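You operate a simulated robot arm through the tools that you are given. There is no shell and no other tool. Be economical: measure what you need, move in short steps, check, and stop when the job is done.

You run a simulated robot arm. Do the job below in one go: nothing can be reset, and whatever is moved stays where it is left.

JOB
Grind the scratches out of the blue-handled head on the fibre wheel.
Fine: yellow eye shield down before you start; head back in its pocket; switch off and let it stop.

Only the result counts: the job must be done as asked and must still hold three seconds after the hand-in. Knocking over, shifting, dropping, spilling or breaking anything else fails it.

ROBOT AND FRAMES
A 5-joint arm with a two-finger parallel gripper on a trunk, on a base that drives. Base frame: it is fixed to the floor where the robot stands at the start and does not move with it; the origin is under the middle of the robot, x ahead of it, y to its left, z up. Units: mm, rad, N and s.
It reaches about 1134 mm from its shoulder. Its first joint turns from -2.601 to 2.601 rad. Places, roughly: blue-handled iron head, red-handled iron head, yel [1500, 0, 1250]; fibre wheel [1000, 200, 1100]; grinder switch [1100, 0, 1000]; yellow eye shield [1000, 100, 1200]. Payload 1.57 kg.
The TCP is the grasp point between the finger pads, 30 mm short of the fingertips. In the tool frame z runs along the fingers and y along their closing line. The gripper opens to 110 mm. The fingers are 24 mm wide and 12 mm thick; the gripper's body (48 by 112 mm) begins 78 mm behind the TCP.
Orientation is told as [roll, pitch, yaw] about the base's x, y, z axes, in that order, counted from this pose: with the fingers straight down and closing along the base's y, the tool's x points along the base's -x, its y along +y and its z along -z.

CONTROLS
- The arm moves only by the tool jog_arm. Its argument "plan" is a list of rows, each an object (a shift or turn left out is 0, a gripper value left out holds the last) with "linear": the shift along the base's x, y, z in mm, a list of three; "rotation": the turn, a rotation vector about the base's x, y, z in degrees, a list of three; "gripper": the opening, from 0 (shut) to 1 (fully open). In form: [{"linear": [x, y, z], "rotation": [wx, wy, wz], "gripper": gripper}, ...]. A call has 1 to 12 rows; each row is the pose to reach, as a shift and turn from the pose commanded when the call began. A row lasts 0.2 s, in which the tool goes at most 50 mm and 0.15 rad; a call with a longer step from one row to the next is refused whole, and so is a gripper value outside its range. Where a pose cannot be reached the arm comes as near as it can. A force on the tool above 90 N (or 10 N above the force at the start of the call, whichever is more), or a blocked arm, ends the call early, and 0.2 s more pass. Each finger travels about 72 mm/s and halts on what it meets, pressing with about 31 N; the grip force reading is that of the motor and also rises with nothing between the fingers. The clock runs only during rows and for 0.2 s after the last one: add rows that repeat a pose to give the fingers time. It gives the time, the measured TCP pose, the force on the tool (base axes), the opening and the grip force at its end, in the units of the frame above (readings bear some noise), with the torque about the TCP (base axes, N m) and any sound that the robot's microphone picked up, and new pictures: "pictures" is both (left out), scene, wrist or none.
- Cameras (640 x 400 px; columns grow to the right, rows downward): "scene" is now at [42.3, 216.7, 1732.1]; the picture's right is [-0.23, -0.97, 0.00], its down [-0.57, 0.13, -0.81] and it looks along [0.79, -0.18, -0.59] (base axes); focal length 283 px, centre (320, 200). "wrist" rides on the gripper at [70, 16, -141] in the tool frame; the picture's right is [-0.23, 0.97, 0.00], its down [-0.86, -0.20, -0.48] and it looks along [-0.47, -0.11, 0.88] (tool axes); focal length 222 px, centre (320, 200). There is no depth. A picture from a camera that has moved, and an enlarged one, comes with that camera's place and axes in the base frame and with its lens.
- lift_body(by): slides the trunk up (or, below 0, down) by that many mm; the arm and the scene camera ride with it, the base frame stays. It gives what a move gives, with no picture.
- steer(legs): drives the robot by 1 to 6 legs, each [ahead, turn to the left] in mm and rad, along the robot's own axes; the way and the turn of a leg run together, so that a leg with both is an arc; at most 1500 mm and 3.142 rad a leg. The arm and the cameras ride along, it lands a little off, and it stops where it bumps. It gives what a move gives, and a new picture of the scene camera.
- aim_head(pan, tilt): turns the head with the scene camera to pan (to the left, within 2.705 rad either way) and tilt (down, from -0.506 to 1.204), counted from straight ahead of the robot. It gives what a move gives, and a new picture of the scene camera.
- inspect(camera, box): a new picture of the part [left, top, right, bottom] of that camera's present view, enlarged. The clock stands still meanwhile.
- hand_in(): hands the job in; it is judged then, once.

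Go step by step. Nothing tells you exact positions but the pictures and the camera data: compare them with the known pose of the tool, close in by small moves and look again before you grip or let go. The budget is 120 turns and 260 pictures, counting those below and the enlarged ones. Unless the task says otherwise, let go and move clear before handing in, and close with one line.

The tools are called after "Call:" as name(argument=value, ...) on one line, values as JSON. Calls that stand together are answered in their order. jog_arm: Moves the arm, as the interface text tells. Its arguments: {"type":"object","properties":{"plan":{"type":"array","items":{"type":"object","properties":{"linear":{"type":"array","items":{"type":"number"}},"rotation":{"type":"array","items":{"type":"number"}},"gripper":{"type":"number"}}}},"pictures":{"type":"string","enum":["both","scene","wrist","none"]}},"required":["plan"]} The other tools are called the same way: lift_body (by) slides the trunk up or down; steer (legs) drives the base; aim_head (pan, tilt) turns the head that bears the scene camera; inspect (camera, box) takes an enlarged picture of a part of a camera's view; hand_in () hands the job in.

At the start:

```text
t: 0.0
tcp_pos: [657.2, -115.6, 999.3]
orientation: [0.001, 0.001, -0.001]
ft_force: [-1.3, -0.3, 0.6]
torque: [0.0, 0.02, -0.04]
grip_width: 110.3
finger_force: 0.1
trunk travel left (down, up): [-733.0, 237.0]
robot x, y, heading: [3.0, 66.6, 0.005]
head pan, tilt: [-0.23, 0.627]
```

scene: 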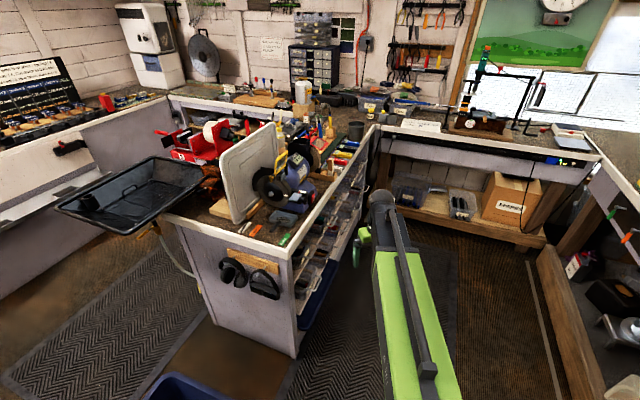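
wrist: 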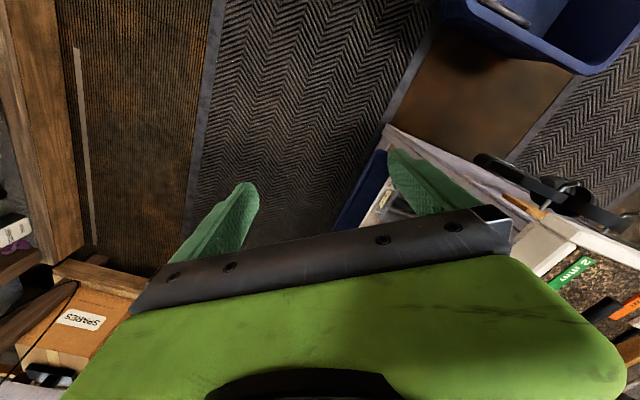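

The grinder seems to be on the bench ahead-left, with the arm to its right. I'll enlarge the bench to find the heads, wheel, shield and switch.

Call:
inspect(camera="scene", box=[200, 100, 380, 250])

Call:
inspect(camera="scene", box=[240, 140, 320, 200])

Call:
inspect(camera="scene", box=[300, 80, 380, 150])

```text
2.67 times, centred on (290, 175) of scene
camera zoom: at [42.3, 216.7, 1732.1], right [-0.23, -0.97, 0.0], down [-0.57, 0.13, -0.81], along [0.79, -0.18, -0.59], focal length 756 px, centre (400, 267)
```

zoom: 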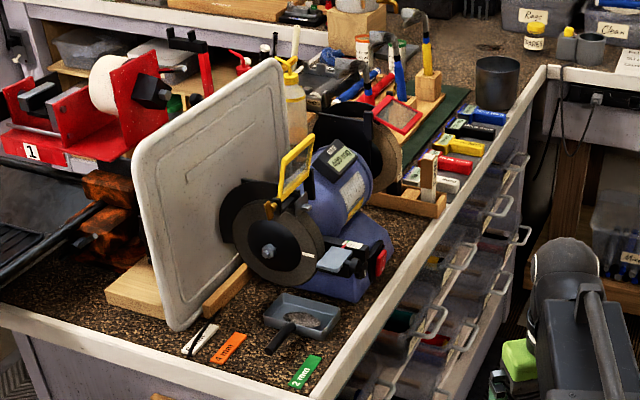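

```text
6.67 times, centred on (280, 170) of scene
camera zoom: at [42.3, 216.7, 1732.1], right [-0.23, -0.97, 0.0], down [-0.57, 0.13, -0.81], along [0.79, -0.18, -0.59], focal length 1889 px, centre (587, 400)
```

zoom: 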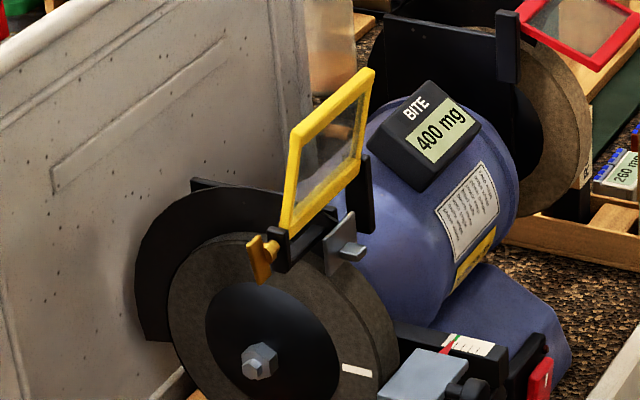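

```text
5.71 times, centred on (340, 115) of scene
camera zoom: at [42.3, 216.7, 1732.1], right [-0.23, -0.97, 0.0], down [-0.57, 0.13, -0.81], along [0.79, -0.18, -0.59], focal length 1619 px, centre (206, 686)
```

zoom: 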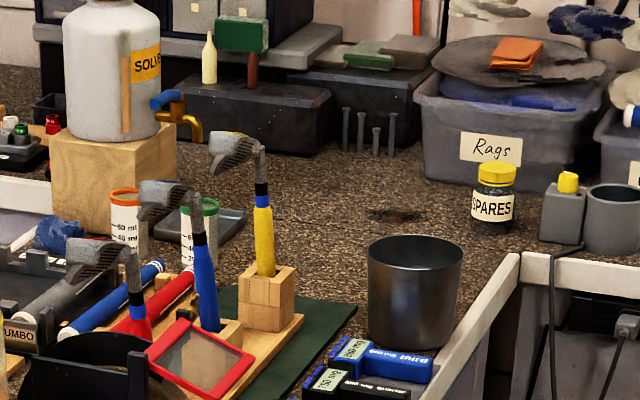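

There are three heads in wooden pockets at the back, a grinder with two wheels, and a plate of small print. I'll zoom in to read it.

Call:
inspect(camera="scene", box=[288, 155, 306, 170])

Call:
inspect(camera="scene", box=[280, 180, 320, 216])

Call:
inspect(camera="scene", box=[305, 115, 365, 180])

Call:
inspect(camera="scene", box=[310, 95, 345, 125])

```text
16.00 times, centred on (297, 162) of scene
camera zoom: at [42.3, 216.7, 1732.1], right [-0.23, -0.97, 0.0], down [-0.57, 0.13, -0.81], along [0.79, -0.18, -0.59], focal length 4534 px, centre (688, 800)
```

zoom: 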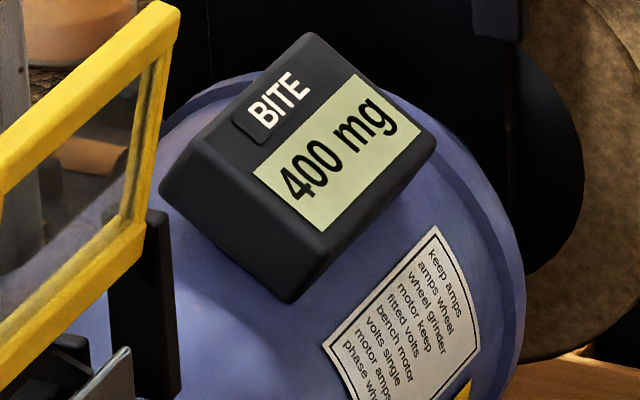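

```text
11.11 times, centred on (300, 198) of scene
camera zoom: at [42.3, 216.7, 1732.1], right [-0.23, -0.97, 0.0], down [-0.57, 0.13, -0.81], along [0.79, -0.18, -0.59], focal length 3148 px, centre (542, 222)
```

zoom: 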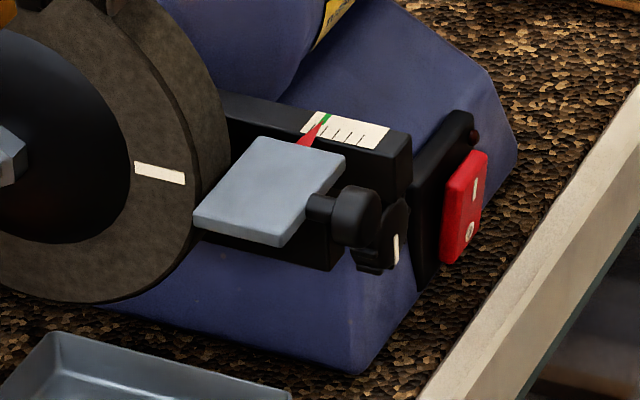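

```text
6.15 times, centred on (335, 148) of scene
camera zoom: at [42.3, 216.7, 1732.1], right [-0.23, -0.97, 0.0], down [-0.57, 0.13, -0.81], along [0.79, -0.18, -0.59], focal length 1744 px, centre (228, 523)
```

zoom: 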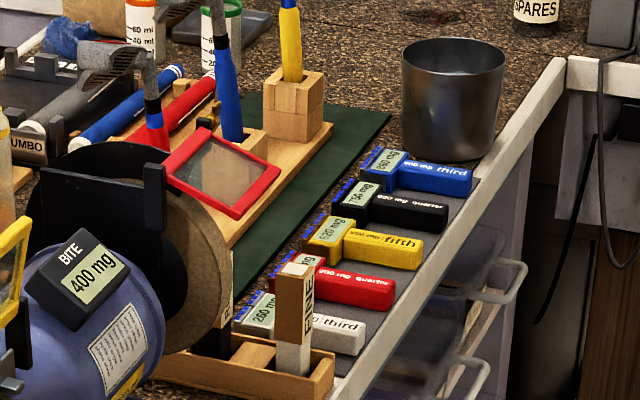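

```text
13.33 times, centred on (328, 110) of scene
camera zoom: at [42.3, 216.7, 1732.1], right [-0.23, -0.97, 0.0], down [-0.57, 0.13, -0.81], along [0.79, -0.18, -0.59], focal length 3778 px, centre (220, 1400)
```

zoom: 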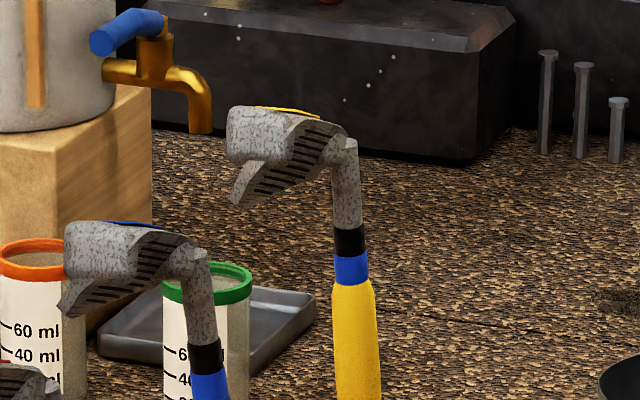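

The near wheel (yellow shield) computes to about (973, 202, 1100), so it is the fibre wheel. The bench edge runs at about -0.6 rad and the heads stand further along it. I'll drive into the aisle on the switch side.

Call:
steer(legs=[[0, -0.6], [840, 0]])

Call:
aim_head(pan=1.35, tilt=0.75)

```text
t: 6.1
tcp_pos: [1133.1, -930.4, 999.9]
orientation: [-0.001, 0.0, -0.604]
ft_force: [0.2, 0.2, 0.0]
torque: [0.01, 0.03, 0.0]
grip_width: 109.9
finger_force: 0.1
trunk travel left (down, up): [-733.0, 237.0]
robot x, y, heading: [694.5, -407.4, -0.609]
head pan, tilt: [-0.23, 0.627]
camera scene: at [816.5, -306.6, 1732.1], right [-0.74, -0.67, 0.0], down [-0.39, 0.44, -0.81], along [0.54, -0.6, -0.59], focal length 283 px, centre (320, 200)
```

scene: 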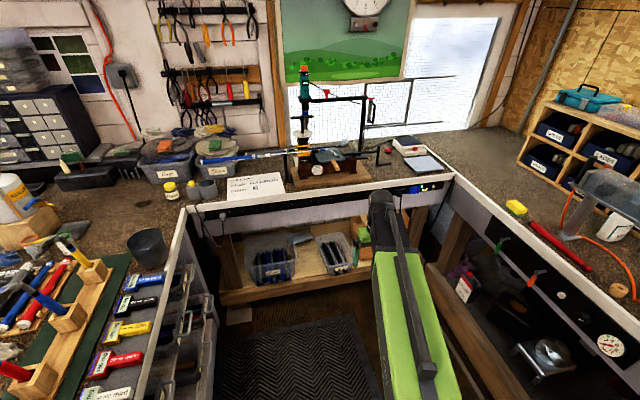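

```text
t: 7.8
tcp_pos: [1132.1, -929.3, 999.4]
orientation: [-0.001, 0.0, -0.604]
ft_force: [0.3, -0.2, 0.3]
torque: [0.0, -0.02, -0.01]
grip_width: 109.9
finger_force: 0.1
trunk travel left (down, up): [-733.0, 237.0]
robot x, y, heading: [700.0, -408.3, -0.611]
head pan, tilt: [1.349, 0.75]
camera scene: at [818.9, -185.3, 1721.5], right [0.67, -0.74, 0.0], down [-0.5, -0.46, -0.73], along [0.54, 0.49, -0.68], focal length 283 px, centre (320, 200)
```

scene: 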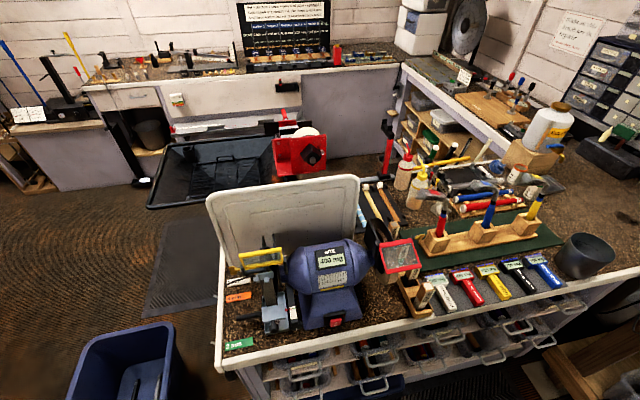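

Now I have a good view of the bench from the switch side. I'll zoom in on the grinder, heads and printed notes.

Call:
inspect(camera="scene", box=[220, 230, 350, 340])

Call:
inspect(camera="scene", box=[410, 180, 560, 310])

Call:
inspect(camera="scene", box=[430, 250, 560, 310])

Call:
inspect(camera="scene", box=[235, 0, 335, 70])

Call:
inspect(camera="scene", box=[545, 5, 605, 60])

Call:
inspect(camera="scene", box=[370, 230, 440, 330])

```text
3.64 times, centred on (285, 285) of scene
camera zoom: at [818.9, -185.3, 1721.5], right [0.67, -0.74, 0.0], down [-0.5, -0.46, -0.73], along [0.54, 0.49, -0.68], focal length 1030 px, centre (447, -109)
```

zoom: 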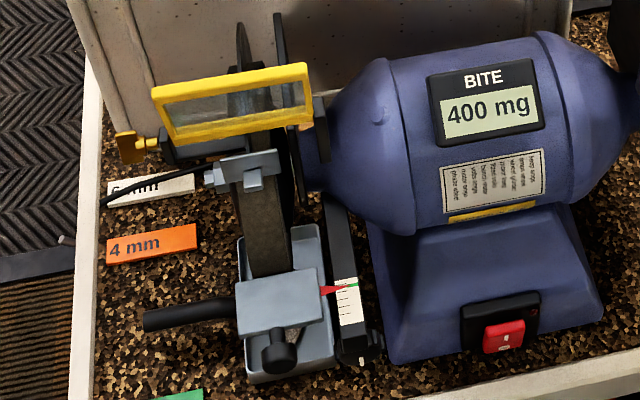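

```text
3.08 times, centred on (485, 245) of scene
camera zoom: at [818.9, -185.3, 1721.5], right [0.67, -0.74, 0.0], down [-0.5, -0.46, -0.73], along [0.54, 0.49, -0.68], focal length 872 px, centre (-188, 62)
```

zoom: 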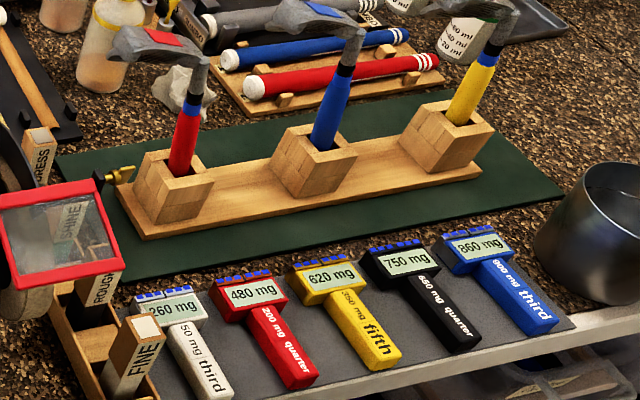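

```text
4.92 times, centred on (495, 280) of scene
camera zoom: at [818.9, -185.3, 1721.5], right [0.67, -0.74, 0.0], down [-0.5, -0.46, -0.73], along [0.54, 0.49, -0.68], focal length 1395 px, centre (-542, -194)
```

zoom: 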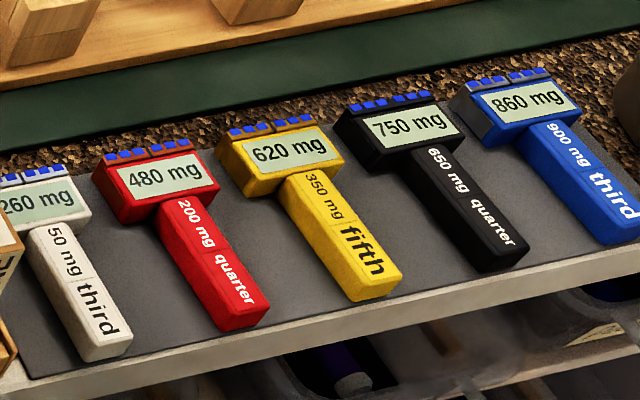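

```text
5.71 times, centred on (285, 35) of scene
camera zoom: at [818.9, -185.3, 1721.5], right [0.67, -0.74, 0.0], down [-0.5, -0.46, -0.73], along [0.54, 0.49, -0.68], focal length 1619 px, centre (520, 1143)
```

zoom: 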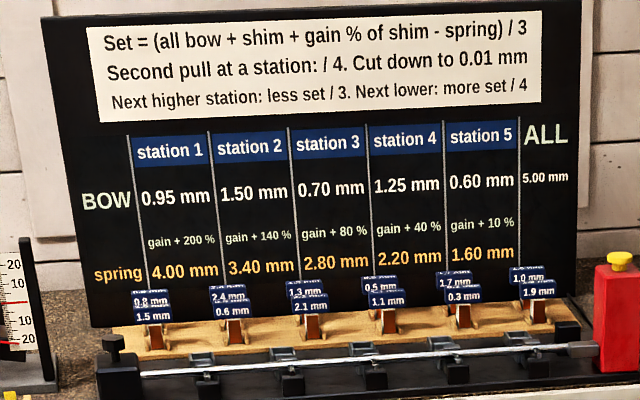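

```text
7.27 times, centred on (575, 32) of scene
camera zoom: at [818.9, -185.3, 1721.5], right [0.67, -0.74, 0.0], down [-0.5, -0.46, -0.73], along [0.54, 0.49, -0.68], focal length 2061 px, centre (-1534, 1418)
```

zoom: 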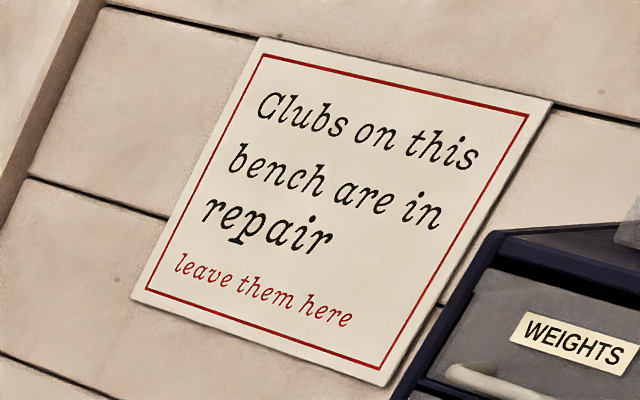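

```text
4.00 times, centred on (405, 280) of scene
camera zoom: at [818.9, -185.3, 1721.5], right [0.67, -0.74, 0.0], down [-0.5, -0.46, -0.73], along [0.54, 0.49, -0.68], focal length 1133 px, centre (-20, -120)
```

zoom: 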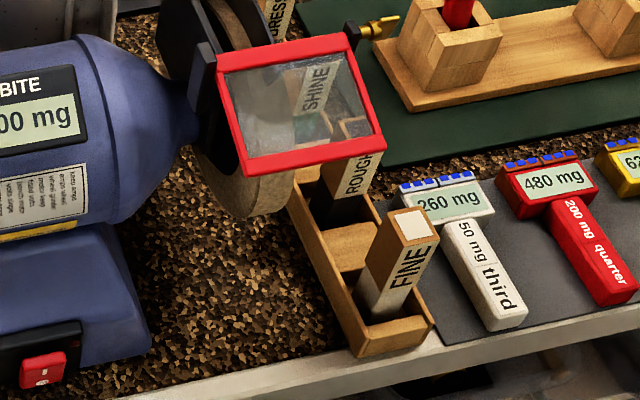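

I can see FINE/ROUGH/SHINE/DRESS sticks, gap gauges and several mg rakes. Rules for these may be posted, so I'll look around for notices.

Call:
aim_head(pan=0.2, tilt=0.4)

Call:
inspect(camera="scene", box=[160, 100, 480, 300])

Call:
aim_head(pan=2.3, tilt=0.5)

Call:
aim_head(pan=-1.0, tilt=0.5)

```text
t: 9.1
tcp_pos: [1132.6, -929.3, 1000.2]
orientation: [0.0, -0.001, -0.605]
ft_force: [0.8, 0.3, 0.3]
torque: [0.0, -0.02, 0.02]
grip_width: 110.1
finger_force: 0.1
trunk travel left (down, up): [-733.0, 237.0]
robot x, y, heading: [701.6, -404.9, -0.612]
head pan, tilt: [0.201, 0.4]
camera scene: at [842.7, -277.9, 1752.6], right [-0.4, -0.92, 0.0], down [-0.36, 0.15, -0.92], along [0.85, -0.37, -0.39], focal length 283 px, centre (320, 200)
```

scene: 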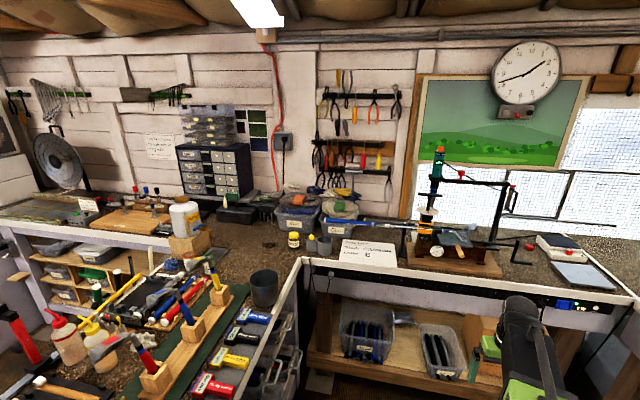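

```text
2.00 times, centred on (320, 200) of scene
camera zoom: at [842.7, -277.9, 1752.6], right [-0.4, -0.92, 0.0], down [-0.36, 0.15, -0.92], along [0.85, -0.37, -0.39], focal length 567 px, centre (320, 200)
```

zoom: 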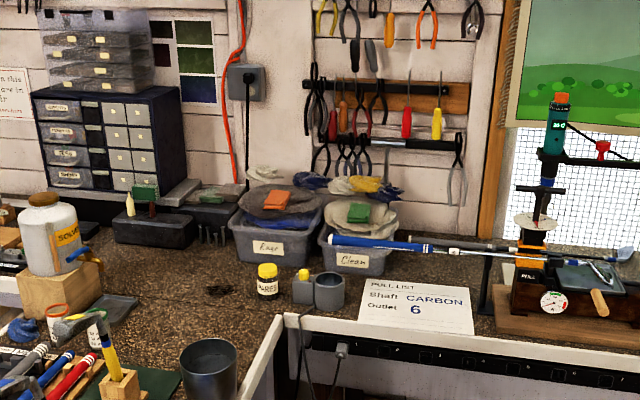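

```text
t: 11.1
tcp_pos: [1131.7, -929.6, 1001.0]
orientation: [0.001, 0.001, -0.605]
ft_force: [-0.3, 0.6, -0.1]
torque: [0.0, -0.03, -0.01]
grip_width: 110.0
finger_force: 0.0
trunk travel left (down, up): [-733.0, 237.0]
robot x, y, heading: [695.8, -405.0, -0.611]
head pan, tilt: [2.3, 0.499]
camera scene: at [746.8, -150.8, 1743.5], right [0.99, 0.12, 0.0], down [0.06, -0.48, -0.88], along [-0.1, 0.87, -0.48], focal length 283 px, centre (320, 200)
```

scene: 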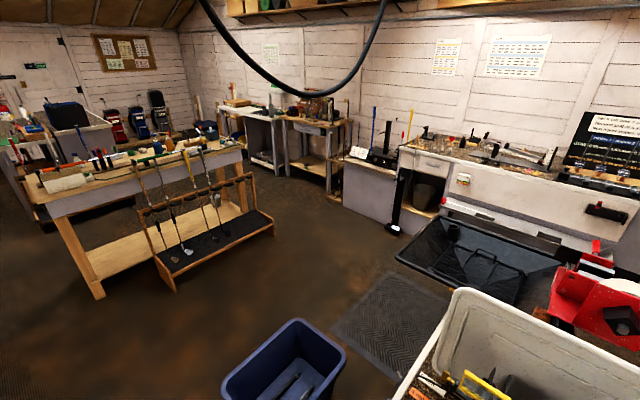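

```text
t: 13.9
tcp_pos: [1131.5, -930.1, 1001.1]
orientation: [0.002, 0.001, -0.605]
ft_force: [-0.7, -0.4, 0.7]
torque: [0.0, 0.0, -0.04]
grip_width: 110.0
finger_force: 0.1
trunk travel left (down, up): [-733.0, 237.0]
robot x, y, heading: [697.9, -404.4, -0.609]
head pan, tilt: [-1.0, 0.499]
camera scene: at [754.2, -332.1, 1743.5], right [-1.0, 0.04, 0.0], down [0.02, 0.48, -0.88], along [-0.03, -0.88, -0.48], focal length 283 px, centre (320, 200)
```

scene: 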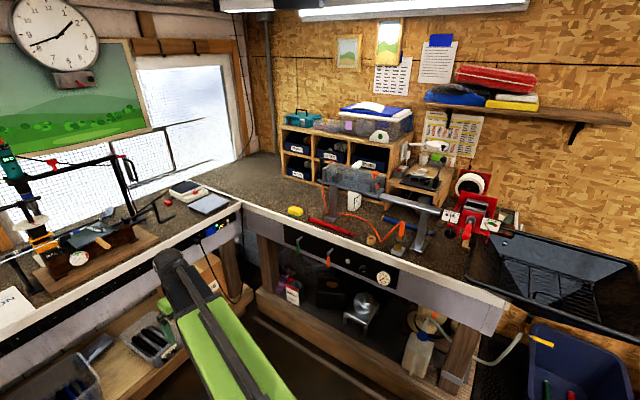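

I'll check the wall notices from here for grinder rules.

Call:
inspect(camera="scene", box=[365, 30, 495, 165])

Call:
aim_head(pan=2.0, tilt=0.75)

Call:
aim_head(pan=1.9, tilt=0.2)

Call:
inspect(camera="scene", box=[120, 60, 520, 310])

```text
2.96 times, centred on (430, 98) of scene
camera zoom: at [754.2, -332.1, 1743.5], right [-1.0, 0.04, 0.0], down [0.02, 0.48, -0.88], along [-0.03, -0.88, -0.48], focal length 840 px, centre (-6, 504)
```

zoom: 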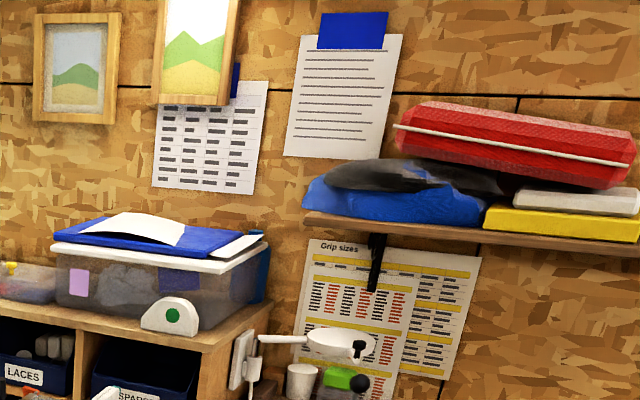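

```text
t: 16.5
tcp_pos: [1132.7, -929.7, 1000.7]
orientation: [-0.001, 0.0, -0.605]
ft_force: [0.0, -0.5, -0.6]
torque: [0.02, -0.04, 0.04]
grip_width: 109.9
finger_force: 0.1
trunk travel left (down, up): [-733.0, 237.0]
robot x, y, heading: [691.7, -410.2, -0.611]
head pan, tilt: [2.0, 0.75]
camera scene: at [772.5, -159.6, 1721.5], right [0.98, -0.18, 0.0], down [-0.12, -0.67, -0.73], along [0.13, 0.72, -0.68], focal length 283 px, centre (320, 200)
```

scene: 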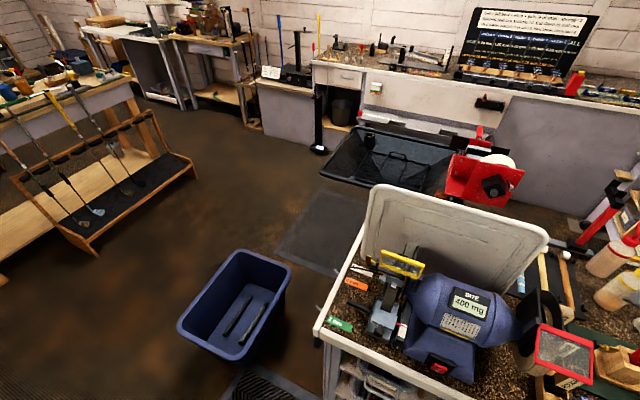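

```text
t: 17.5
tcp_pos: [1132.3, -930.0, 999.8]
orientation: [-0.001, 0.0, -0.607]
ft_force: [0.0, -0.3, -0.7]
torque: [-0.03, 0.01, -0.02]
grip_width: 110.2
finger_force: 0.1
trunk travel left (down, up): [-733.0, 237.0]
robot x, y, heading: [696.8, -408.0, -0.608]
head pan, tilt: [1.901, 0.201]
camera scene: at [783.3, -151.5, 1771.1], right [0.96, -0.28, 0.0], down [-0.06, -0.19, -0.98], along [0.27, 0.94, -0.2], focal length 283 px, centre (320, 200)
```

scene: 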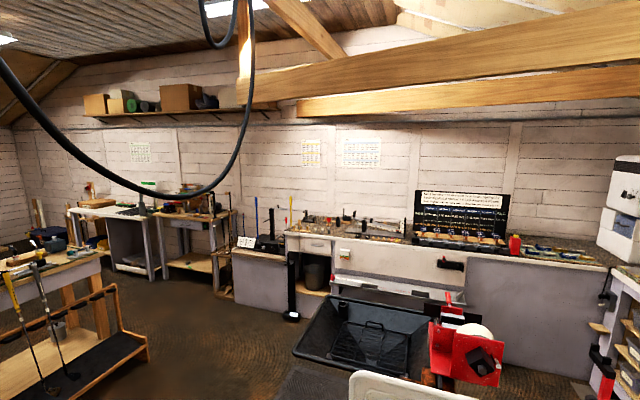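

```text
1.60 times, centred on (320, 185) of scene
camera zoom: at [783.3, -151.5, 1771.1], right [0.96, -0.28, 0.0], down [-0.06, -0.19, -0.98], along [0.27, 0.94, -0.2], focal length 453 px, centre (320, 224)
```

zoom: 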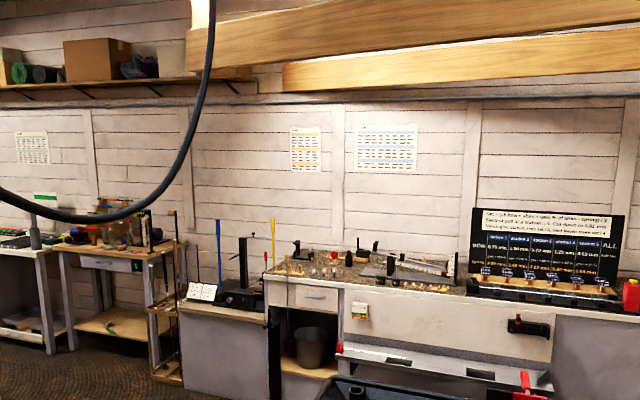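

No grinder rules on the walls. I'll zoom hard on the sticks, the rakes, the plates on the grinder and the remaining labels.

Call:
aim_head(pan=1.35, tilt=0.75)

Call:
inspect(camera="scene", box=[395, 230, 440, 320])

Call:
inspect(camera="scene", box=[305, 240, 355, 330])

Call:
inspect(camera="scene", box=[445, 60, 485, 100])

Call:
inspect(camera="scene", box=[250, 285, 310, 330])

Call:
inspect(camera="scene", box=[220, 270, 260, 300])

Call:
inspect(camera="scene", box=[470, 190, 520, 235])

```text
t: 18.5
tcp_pos: [1131.5, -931.5, 1000.4]
orientation: [0.0, 0.0, -0.605]
ft_force: [0.4, 1.4, 0.9]
torque: [0.0, -0.01, -0.01]
grip_width: 109.9
finger_force: 0.1
trunk travel left (down, up): [-733.0, 237.0]
robot x, y, heading: [699.5, -409.7, -0.611]
head pan, tilt: [1.349, 0.75]
camera scene: at [818.8, -185.2, 1721.6], right [0.67, -0.74, 0.0], down [-0.5, -0.46, -0.73], along [0.54, 0.49, -0.68], focal length 283 px, centre (320, 200)
```

scene: 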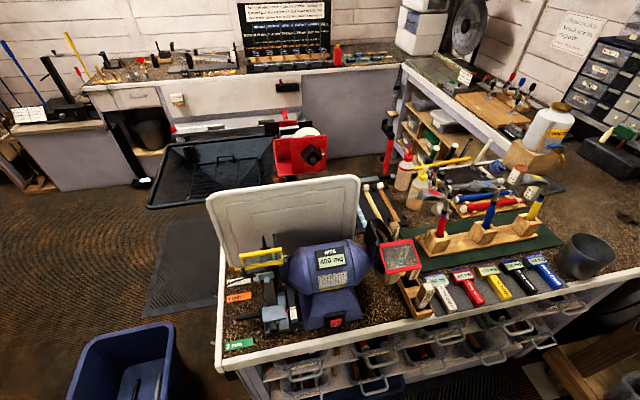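

```text
4.44 times, centred on (418, 275) of scene
camera zoom: at [818.8, -185.2, 1721.6], right [0.67, -0.74, 0.0], down [-0.5, -0.46, -0.73], along [0.54, 0.49, -0.68], focal length 1259 px, centre (-113, -133)
```

zoom: 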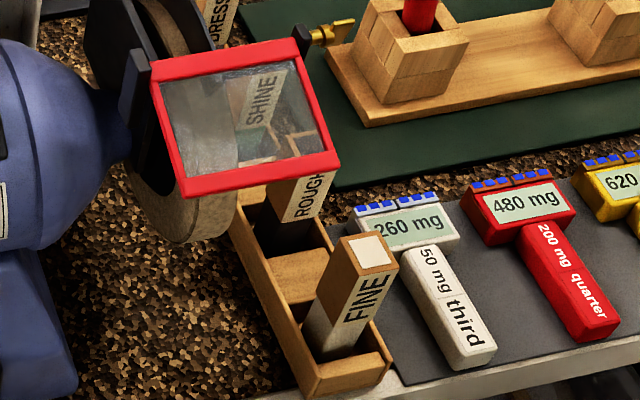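

```text
4.44 times, centred on (330, 285) of scene
camera zoom: at [818.8, -185.2, 1721.6], right [0.67, -0.74, 0.0], down [-0.5, -0.46, -0.73], along [0.54, 0.49, -0.68], focal length 1259 px, centre (276, -178)
```

zoom: 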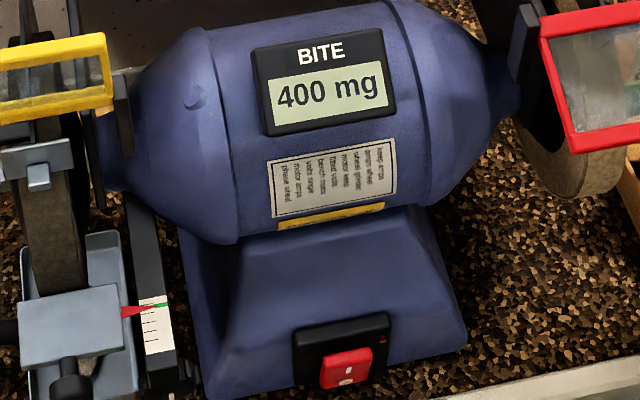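

```text
10.00 times, centred on (465, 80) of scene
camera zoom: at [818.8, -185.2, 1721.6], right [0.67, -0.74, 0.0], down [-0.5, -0.46, -0.73], along [0.54, 0.49, -0.68], focal length 2834 px, centre (-1130, 1400)
```

zoom: 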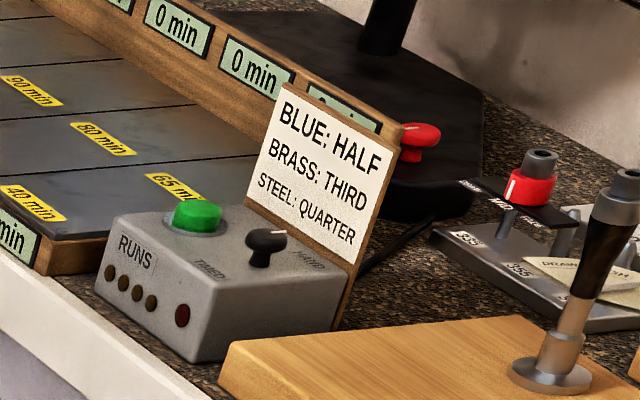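

```text
8.89 times, centred on (280, 308) of scene
camera zoom: at [818.8, -185.2, 1721.6], right [0.67, -0.74, 0.0], down [-0.5, -0.46, -0.73], along [0.54, 0.49, -0.68], focal length 2519 px, centre (676, -756)
```

zoom: 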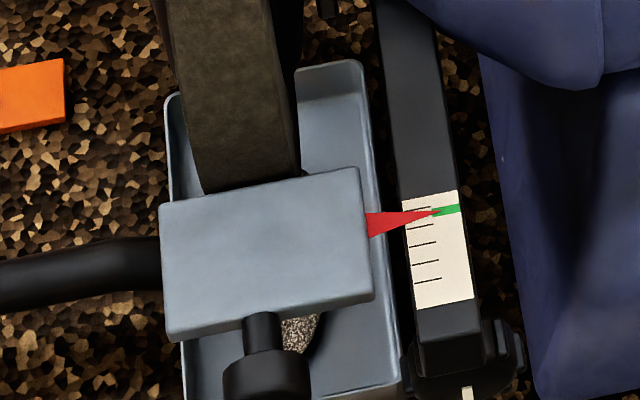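

```text
13.33 times, centred on (240, 285) of scene
camera zoom: at [818.8, -185.2, 1721.6], right [0.67, -0.74, 0.0], down [-0.5, -0.46, -0.73], along [0.54, 0.49, -0.68], focal length 3778 px, centre (1387, -933)
```

zoom: 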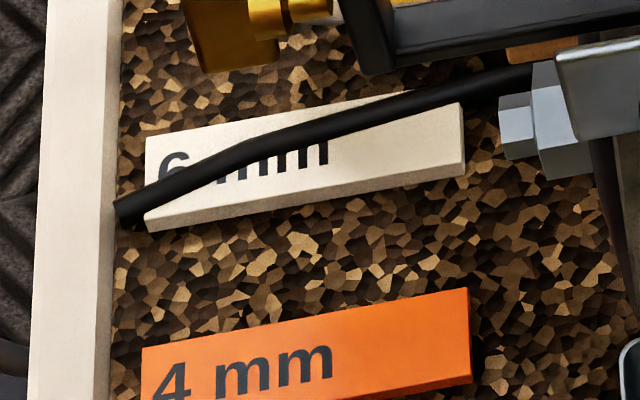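

```text
8.89 times, centred on (495, 212) of scene
camera zoom: at [818.8, -185.2, 1721.6], right [0.67, -0.74, 0.0], down [-0.5, -0.46, -0.73], along [0.54, 0.49, -0.68], focal length 2519 px, centre (-1236, 89)
```

zoom: 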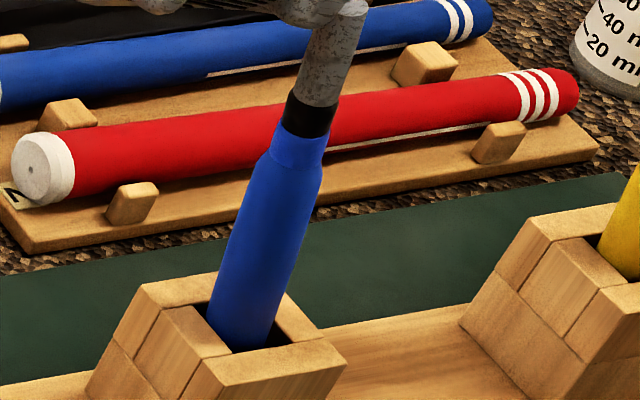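

The rest is already at its green mark and there is no written rule about the sticks or rakes. Next I'll look closely at the heads to see where the scratches are.

Call:
inspect(camera="scene", box=[425, 175, 505, 225])

Call:
inspect(camera="scene", box=[475, 175, 515, 205])

Call:
inspect(camera="scene", box=[515, 170, 555, 215])

Call:
inspect(camera="scene", box=[230, 235, 300, 290])

```text
8.00 times, centred on (465, 200) of scene
camera zoom: at [818.8, -185.2, 1721.6], right [0.67, -0.74, 0.0], down [-0.5, -0.46, -0.73], along [0.54, 0.49, -0.68], focal length 2267 px, centre (-840, 200)
```

zoom: 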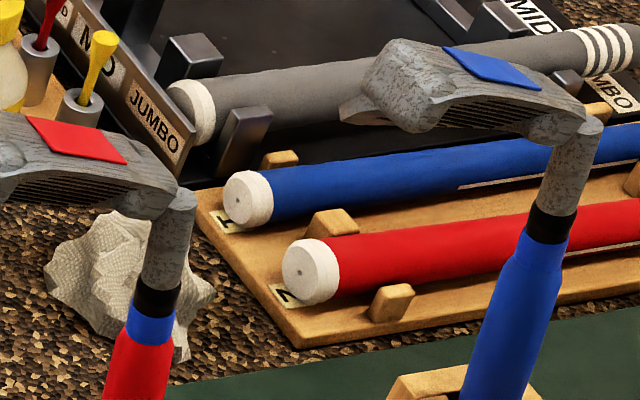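

```text
13.33 times, centred on (495, 190) of scene
camera zoom: at [818.8, -185.2, 1721.6], right [0.67, -0.74, 0.0], down [-0.5, -0.46, -0.73], along [0.54, 0.49, -0.68], focal length 3778 px, centre (-2013, 333)
```

zoom: 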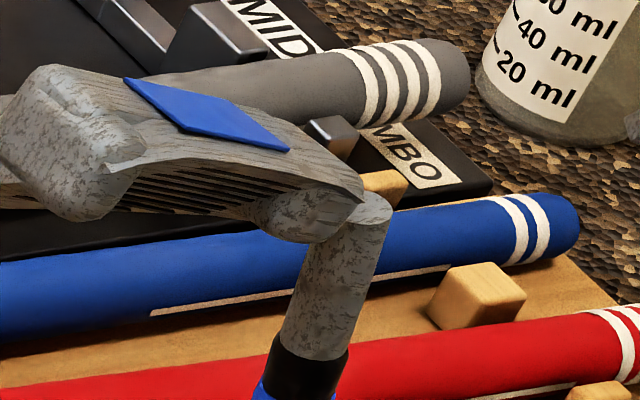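

```text
8.89 times, centred on (535, 192) of scene
camera zoom: at [818.8, -185.2, 1721.6], right [0.67, -0.74, 0.0], down [-0.5, -0.46, -0.73], along [0.54, 0.49, -0.68], focal length 2519 px, centre (-1591, 267)
```

zoom: 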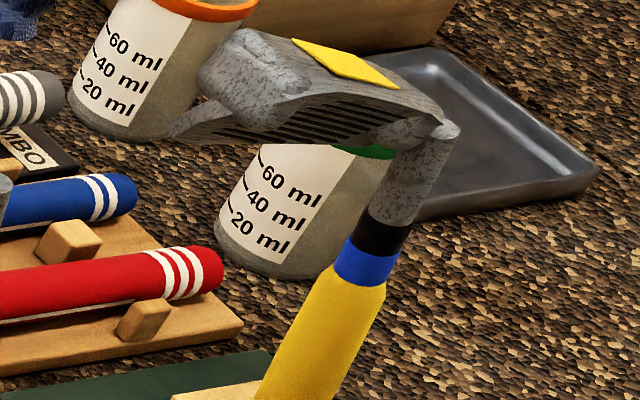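

```text
7.27 times, centred on (265, 262) of scene
camera zoom: at [818.8, -185.2, 1721.6], right [0.67, -0.74, 0.0], down [-0.5, -0.46, -0.73], along [0.54, 0.49, -0.68], focal length 2061 px, centre (720, -254)
```

zoom: 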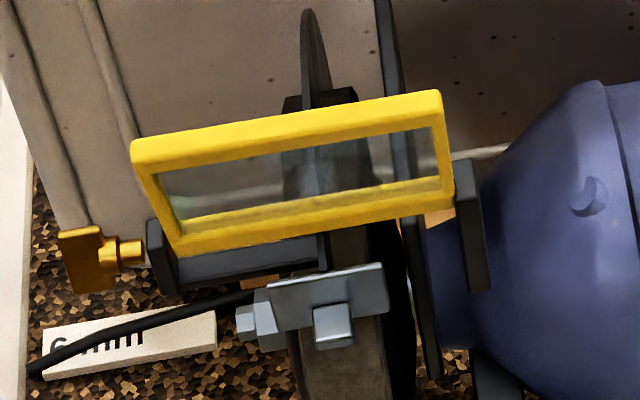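

The rest already sits at green. By triangulation:
- The wheel centre is near bench coordinates a≈140, b≈155, z≈1080.
- The shield is up at z 1181–1250.
- The switch is at about (1088, 10, 966).
- The blue handle is at about (1670, -158, 1050).

I'll raise the trunk and swing the shut gripper round, high up, toward the shield.

Call:
lift_body(by=200)

Call:
jog_arm(plan=[{"linear": [0, 0, 50], "gripper": 0}, {"linear": [0, 0, 100]}, {"linear": [0, 0, 150]}, {"linear": [0, 0, 200]}, {"linear": [36, 33, 200]}, {"linear": [70, 68, 200]}, {"linear": [102, 105, 200]}, {"linear": [130, 145, 200]}, {"linear": [156, 187, 200]}, {"linear": [178, 230, 200]}, {"linear": [198, 275, 200]}, {"linear": [214, 321, 200]}], pictures="none")

```text
t: 20.6
tcp_pos: [1132.9, -930.1, 1199.4]
orientation: [0.001, 0.0, -0.607]
ft_force: [0.4, 0.5, -0.6]
torque: [-0.01, 0.0, 0.01]
grip_width: 110.0
finger_force: 0.1
trunk travel left (down, up): [-933.0, 37.0]
robot x, y, heading: [696.1, -408.3, -0.611]
head pan, tilt: [1.349, 0.75]
```

```text
t: 23.2
tcp_pos: [1342.6, -617.2, 1200.8]
orientation: [-0.002, 0.0, -0.607]
ft_force: [0.4, 0.4, 0.4]
torque: [0.0, -0.02, 0.0]
grip_width: 0.0
finger_force: 21.0
out of reach, approached as far as the arm can: row 1, 2, 3, 4, 5, 6, 7, 8, 9, 10, 11, 12
trunk travel left (down, up): [-933.0, 37.0]
robot x, y, heading: [696.1, -407.1, -0.608]
head pan, tilt: [1.349, 0.75]
```

The arm cannot rise that high at this radius with the tool pointing down. I'll pull in to a shorter radius, rise, and keep swinging inside the bench edge.

Call:
jog_arm(plan=[{"linear": [-47, 15, 10]}, {"linear": [-95, 31, 20]}, {"linear": [-142, 46, 30]}, {"linear": [-190, 62, 40]}, {"linear": [-177, 108, 40]}, {"linear": [-170, 155, 40]}, {"linear": [-167, 203, 40]}, {"linear": [-168, 251, 40]}, {"linear": [-175, 299, 40]}, {"linear": [-186, 345, 40]}, {"linear": [-202, 391, 40]}, {"linear": [-222, 434, 40]}], pictures="scene")

```text
refused: row 1 steps farther than a row can; nothing moved
```

One step was slightly over 50 mm, so I'll shorten it.

Call:
jog_arm(plan=[{"linear": [-46, 15, 0]}, {"linear": [-92, 30, 0]}, {"linear": [-138, 45, 0]}, {"linear": [-184, 60, 0]}, {"linear": [-173, 107, 0]}, {"linear": [-167, 155, 0]}, {"linear": [-165, 203, 0]}, {"linear": [-167, 251, 0]}, {"linear": [-174, 299, 0]}, {"linear": [-186, 345, 0]}, {"linear": [-202, 391, 0]}, {"linear": [-222, 434, 0]}], pictures="scene")

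```text
t: 25.8
tcp_pos: [1175.4, -148.2, 1200.0]
orientation: [-0.003, -0.001, -0.608]
ft_force: [-0.1, 0.2, -0.6]
torque: [-0.02, 0.0, 0.03]
grip_width: 0.0
finger_force: 21.0
out of reach, approached as far as the arm can: row 3, 4, 5, 6, 7, 8, 9, 10, 11, 12
trunk travel left (down, up): [-933.0, 37.0]
robot x, y, heading: [698.6, -405.2, -0.608]
head pan, tilt: [1.349, 0.75]
camera scene: at [818.0, -184.2, 1921.4], right [0.67, -0.74, 0.0], down [-0.5, -0.46, -0.73], along [0.54, 0.49, -0.68], focal length 283 px, centre (320, 200)
```

scene: 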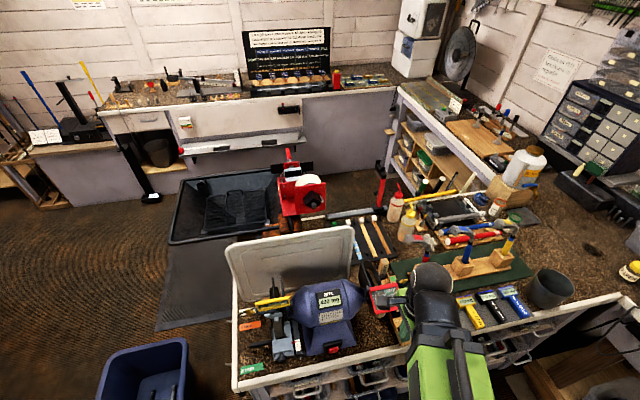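

The BITE value seems to have changed, so I'll check that. Meanwhile I'll swing to the shield's bearing and start tilting the tool outward.

Call:
inspect(camera="scene", box=[240, 270, 370, 360])

Call:
jog_arm(plan=[{"linear": [-22, 38, 0]}, {"linear": [-48, 74, 0]}, {"linear": [-76, 107, 0]}, {"linear": [-107, 139, 0]}, {"linear": [-140, 167, 0]}, {"linear": [-176, 193, 0]}, {"linear": [-213, 216, 0]}, {"linear": [-213, 216, 0], "rotation": [7.4, -4.1, 0]}, {"linear": [-213, 216, 0], "rotation": [14.8, -8.2, 0]}, {"linear": [-213, 216, 0], "rotation": [22.2, -12.4, 0]}], pictures="scene")

```text
4.44 times, centred on (305, 315) of scene
camera zoom: at [818.0, -184.2, 1921.4], right [0.67, -0.74, 0.0], down [-0.5, -0.46, -0.73], along [0.54, 0.49, -0.68], focal length 1259 px, centre (387, -311)
```

zoom: 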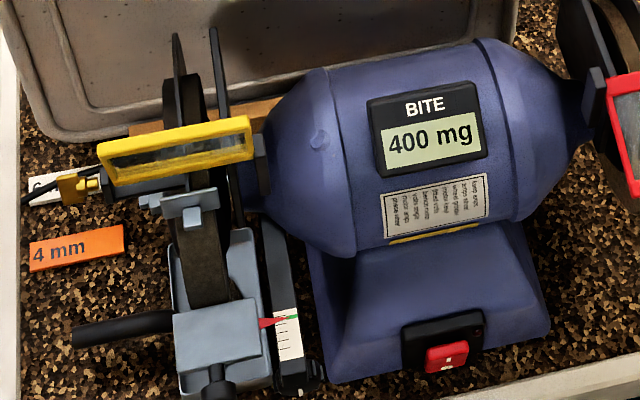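

```text
t: 28.0
tcp_pos: [988.9, 130.6, 1221.9]
orientation: [0.43, 0.039, -0.599]
ft_force: [-15.2, -27.3, -30.0]
torque: [-1.08, 0.82, -0.24]
grip_width: 0.1
finger_force: 20.9
out of reach, approached as far as the arm can: row 8, 9, 10
trunk travel left (down, up): [-933.0, 37.0]
robot x, y, heading: [699.6, -409.1, -0.607]
head pan, tilt: [1.349, 0.75]
camera scene: at [817.4, -188.0, 1921.0], right [0.67, -0.74, 0.0], down [-0.5, -0.46, -0.73], along [0.54, 0.49, -0.68], focal length 283 px, centre (320, 200)
```

scene: 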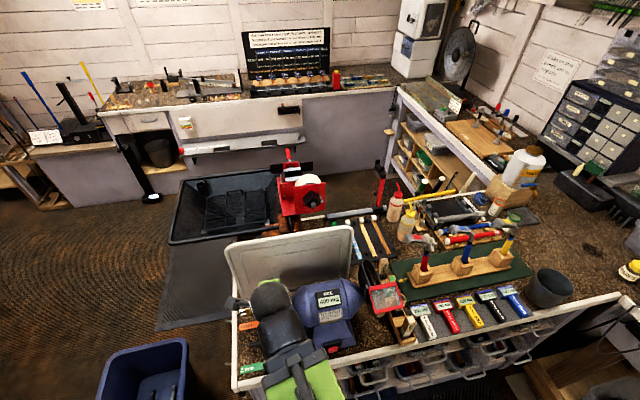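

Tilting drove the fingers out against the shield, because the wrist cannot come closer at this height. I'll reverse exactly that tilt to back off, then look.

Call:
jog_arm(plan=[{"rotation": [-7.4, 4.2, 0]}, {"rotation": [-14.8, 8.3, 0]}, {"rotation": [-22.2, 12.4, 0]}, {"rotation": [-22.2, 12.4, 0]}], pictures="none")

Call:
aim_head(pan=1.7, tilt=0.9)

```text
t: 28.5
tcp_pos: [988.4, 132.3, 1218.5]
orientation: [0.309, 0.026, -0.599]
ft_force: [-13.7, -18.2, 99.0]
torque: [0.62, -1.69, -0.23]
grip_width: 0.0
finger_force: 21.6
out of reach, approached as far as the arm can: row 1, 2
trunk travel left (down, up): [-933.0, 37.0]
robot x, y, heading: [696.6, -408.1, -0.604]
head pan, tilt: [1.349, 0.75]
stopped in row 2: the force on the tool passed its limit at 112 N (the readings are from after the stop); the commanded pose is now the measured one
```

```text
t: 29.3
tcp_pos: [988.4, 133.2, 1210.3]
orientation: [0.282, 0.027, -0.601]
ft_force: [-26.9, -40.4, -35.0]
torque: [-1.48, 1.16, -0.27]
grip_width: 0.0
finger_force: 21.0
trunk travel left (down, up): [-933.0, 37.0]
robot x, y, heading: [691.3, -410.8, -0.612]
head pan, tilt: [1.7, 0.901]
camera scene: at [789.3, -177.9, 1908.6], right [0.89, -0.46, 0.0], down [-0.36, -0.69, -0.62], along [0.29, 0.55, -0.78], focal length 283 px, centre (320, 200)
```

scene: 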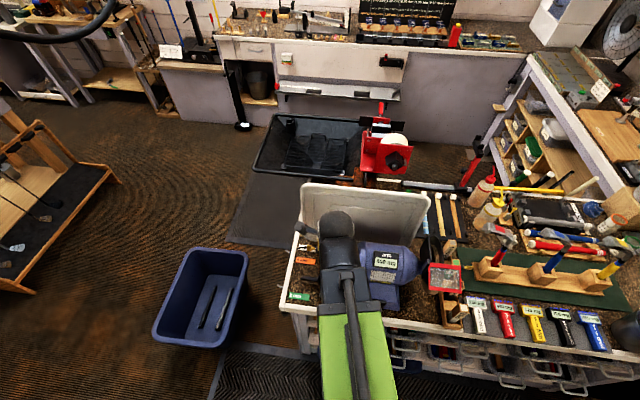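

The fingers are touching something, so I'll look from the wrist camera and closer from the scene camera before moving.

Call:
inspect(camera="wrist", box=[0, 0, 640, 400])

Call:
inspect(camera="scene", box=[280, 180, 440, 320])

```text
1.00 times, centred on (320, 200) of wrist (not enlarged: the box is as wide or as high as the picture)
camera zoom: at [920.0, 150.9, 1351.5], right [0.72, 0.64, 0.27], down [0.53, -0.76, 0.38], along [0.45, -0.14, -0.89], focal length 222 px, centre (320, 200)
```

zoom: 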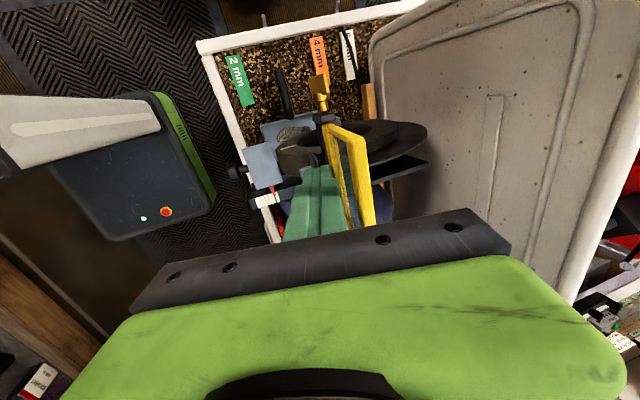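

```text
2.86 times, centred on (360, 250) of scene
camera zoom: at [789.3, -177.9, 1908.6], right [0.89, -0.46, 0.0], down [-0.36, -0.69, -0.62], along [0.29, 0.55, -0.78], focal length 810 px, centre (206, 57)
```

zoom: 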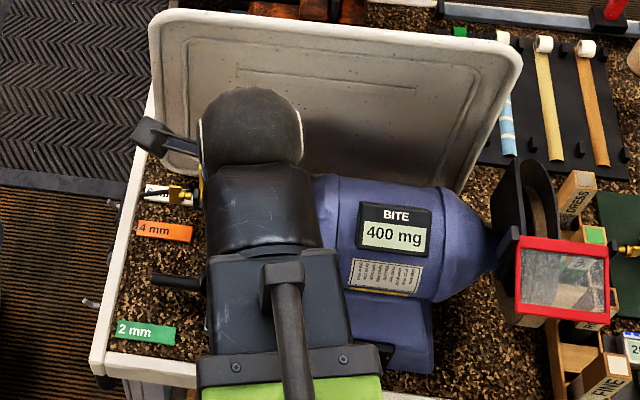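

The fingers rest against the front of the raised shield with the tips on the bracket below it. I'll lift the trunk the last 35 mm to free the tips, then back the base along the bench edge to slide out sideways.

Call:
lift_body(by=35)

Call:
steer(legs=[[-150, 0]])

```text
t: 29.7
tcp_pos: [987.2, 133.1, 1212.2]
orientation: [0.269, 0.025, -0.599]
ft_force: [-5.2, -4.3, 1.2]
torque: [-0.13, 0.09, -0.04]
grip_width: 0.0
finger_force: 21.0
trunk travel left (down, up): [-936.0, 34.0]
robot x, y, heading: [695.7, -407.0, -0.611]
head pan, tilt: [1.7, 0.901]
stopped: the force on the tool passed its limit at 97 N (the readings are from after the stop); the commanded pose is now the measured one
```

```text
t: 31.1
tcp_pos: [864.6, 219.8, 1211.7]
orientation: [0.272, 0.023, -0.601]
ft_force: [-0.1, -0.1, -0.6]
torque: [0.0, -0.03, -0.01]
grip_width: 0.0
finger_force: 21.7
trunk travel left (down, up): [-936.0, 34.0]
robot x, y, heading: [570.1, -321.0, -0.609]
head pan, tilt: [1.7, 0.901]
camera scene: at [667.4, -87.1, 1912.5], right [0.89, -0.46, 0.0], down [-0.36, -0.7, -0.62], along [0.29, 0.55, -0.78], focal length 283 px, centre (320, 200)
```

scene: 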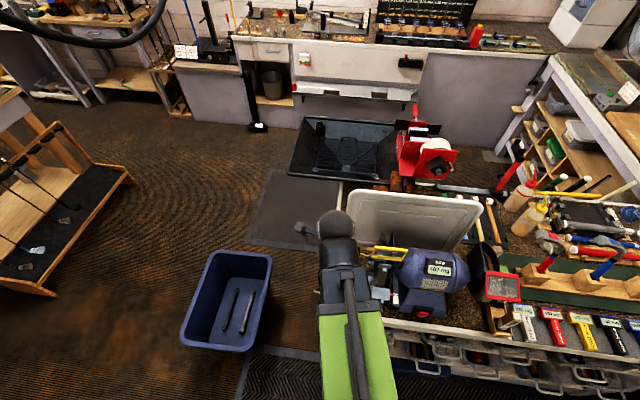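

The tool is free. I'll check the shield and grinder for any shift.

Call:
inspect(camera="scene", box=[350, 220, 450, 310])

Call:
inspect(camera="wrist", box=[0, 0, 640, 400])

```text
4.44 times, centred on (400, 265) of scene
camera zoom: at [667.4, -87.1, 1912.5], right [0.89, -0.46, 0.0], down [-0.36, -0.7, -0.62], along [0.29, 0.55, -0.78], focal length 1259 px, centre (-36, -89)
```

zoom: 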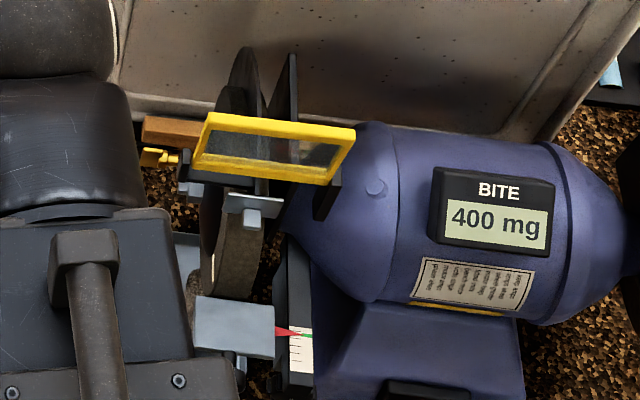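

```text
1.00 times, centred on (320, 200) of wrist (not enlarged: the box is as wide or as high as the picture)
camera zoom: at [797.2, 239.4, 1354.0], right [0.72, 0.64, 0.26], down [0.53, -0.75, 0.39], along [0.44, -0.14, -0.89], focal length 222 px, centre (320, 200)
```

zoom: 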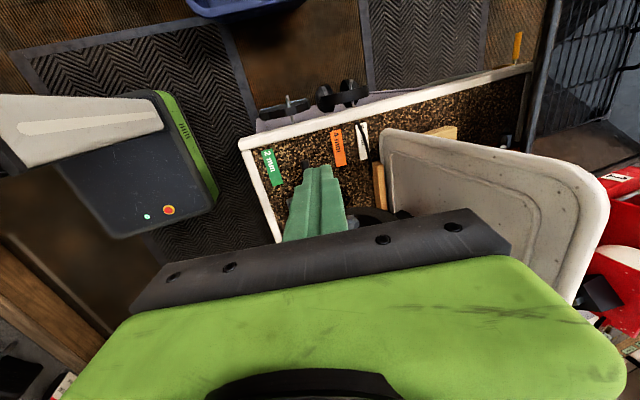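

Nothing moved. I'll reposition the base about 110 mm further from the bench so the arm has room behind the shield.

Call:
steer(legs=[[-200, 0], [0, -0.3], [380, 0], [0, 0.3]])

Call:
lift_body(by=33)

```text
t: 36.6
tcp_pos: [936.6, 34.3, 1211.9]
orientation: [0.271, 0.024, -0.601]
ft_force: [0.4, 0.1, 0.5]
torque: [0.04, 0.04, 0.03]
grip_width: 0.0
finger_force: 21.0
trunk travel left (down, up): [-936.0, 34.0]
robot x, y, heading: [654.1, -487.9, -0.611]
head pan, tilt: [1.7, 0.901]
camera scene: at [749.8, -261.2, 1912.6], right [0.88, -0.47, 0.0], down [-0.36, -0.69, -0.62], along [0.29, 0.55, -0.78], focal length 283 px, centre (320, 200)
```

scene: 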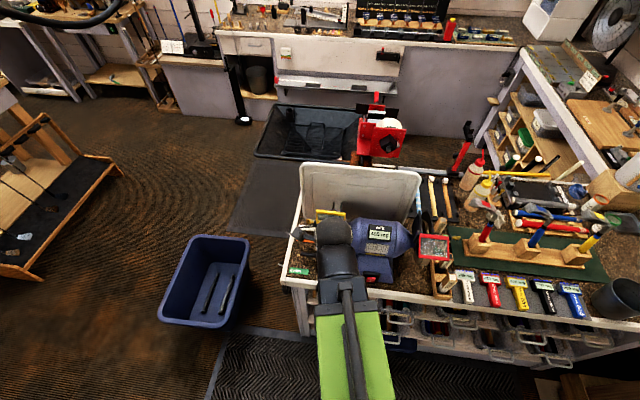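

```text
t: 37.4
tcp_pos: [937.0, 33.7, 1245.2]
orientation: [0.27, 0.025, -0.602]
ft_force: [0.5, 0.9, 0.2]
torque: [0.02, 0.02, -0.01]
grip_width: 0.1
finger_force: 21.2
trunk travel left (down, up): [-969.0, 1.0]
robot x, y, heading: [652.1, -495.0, -0.62]
head pan, tilt: [1.7, 0.901]
```

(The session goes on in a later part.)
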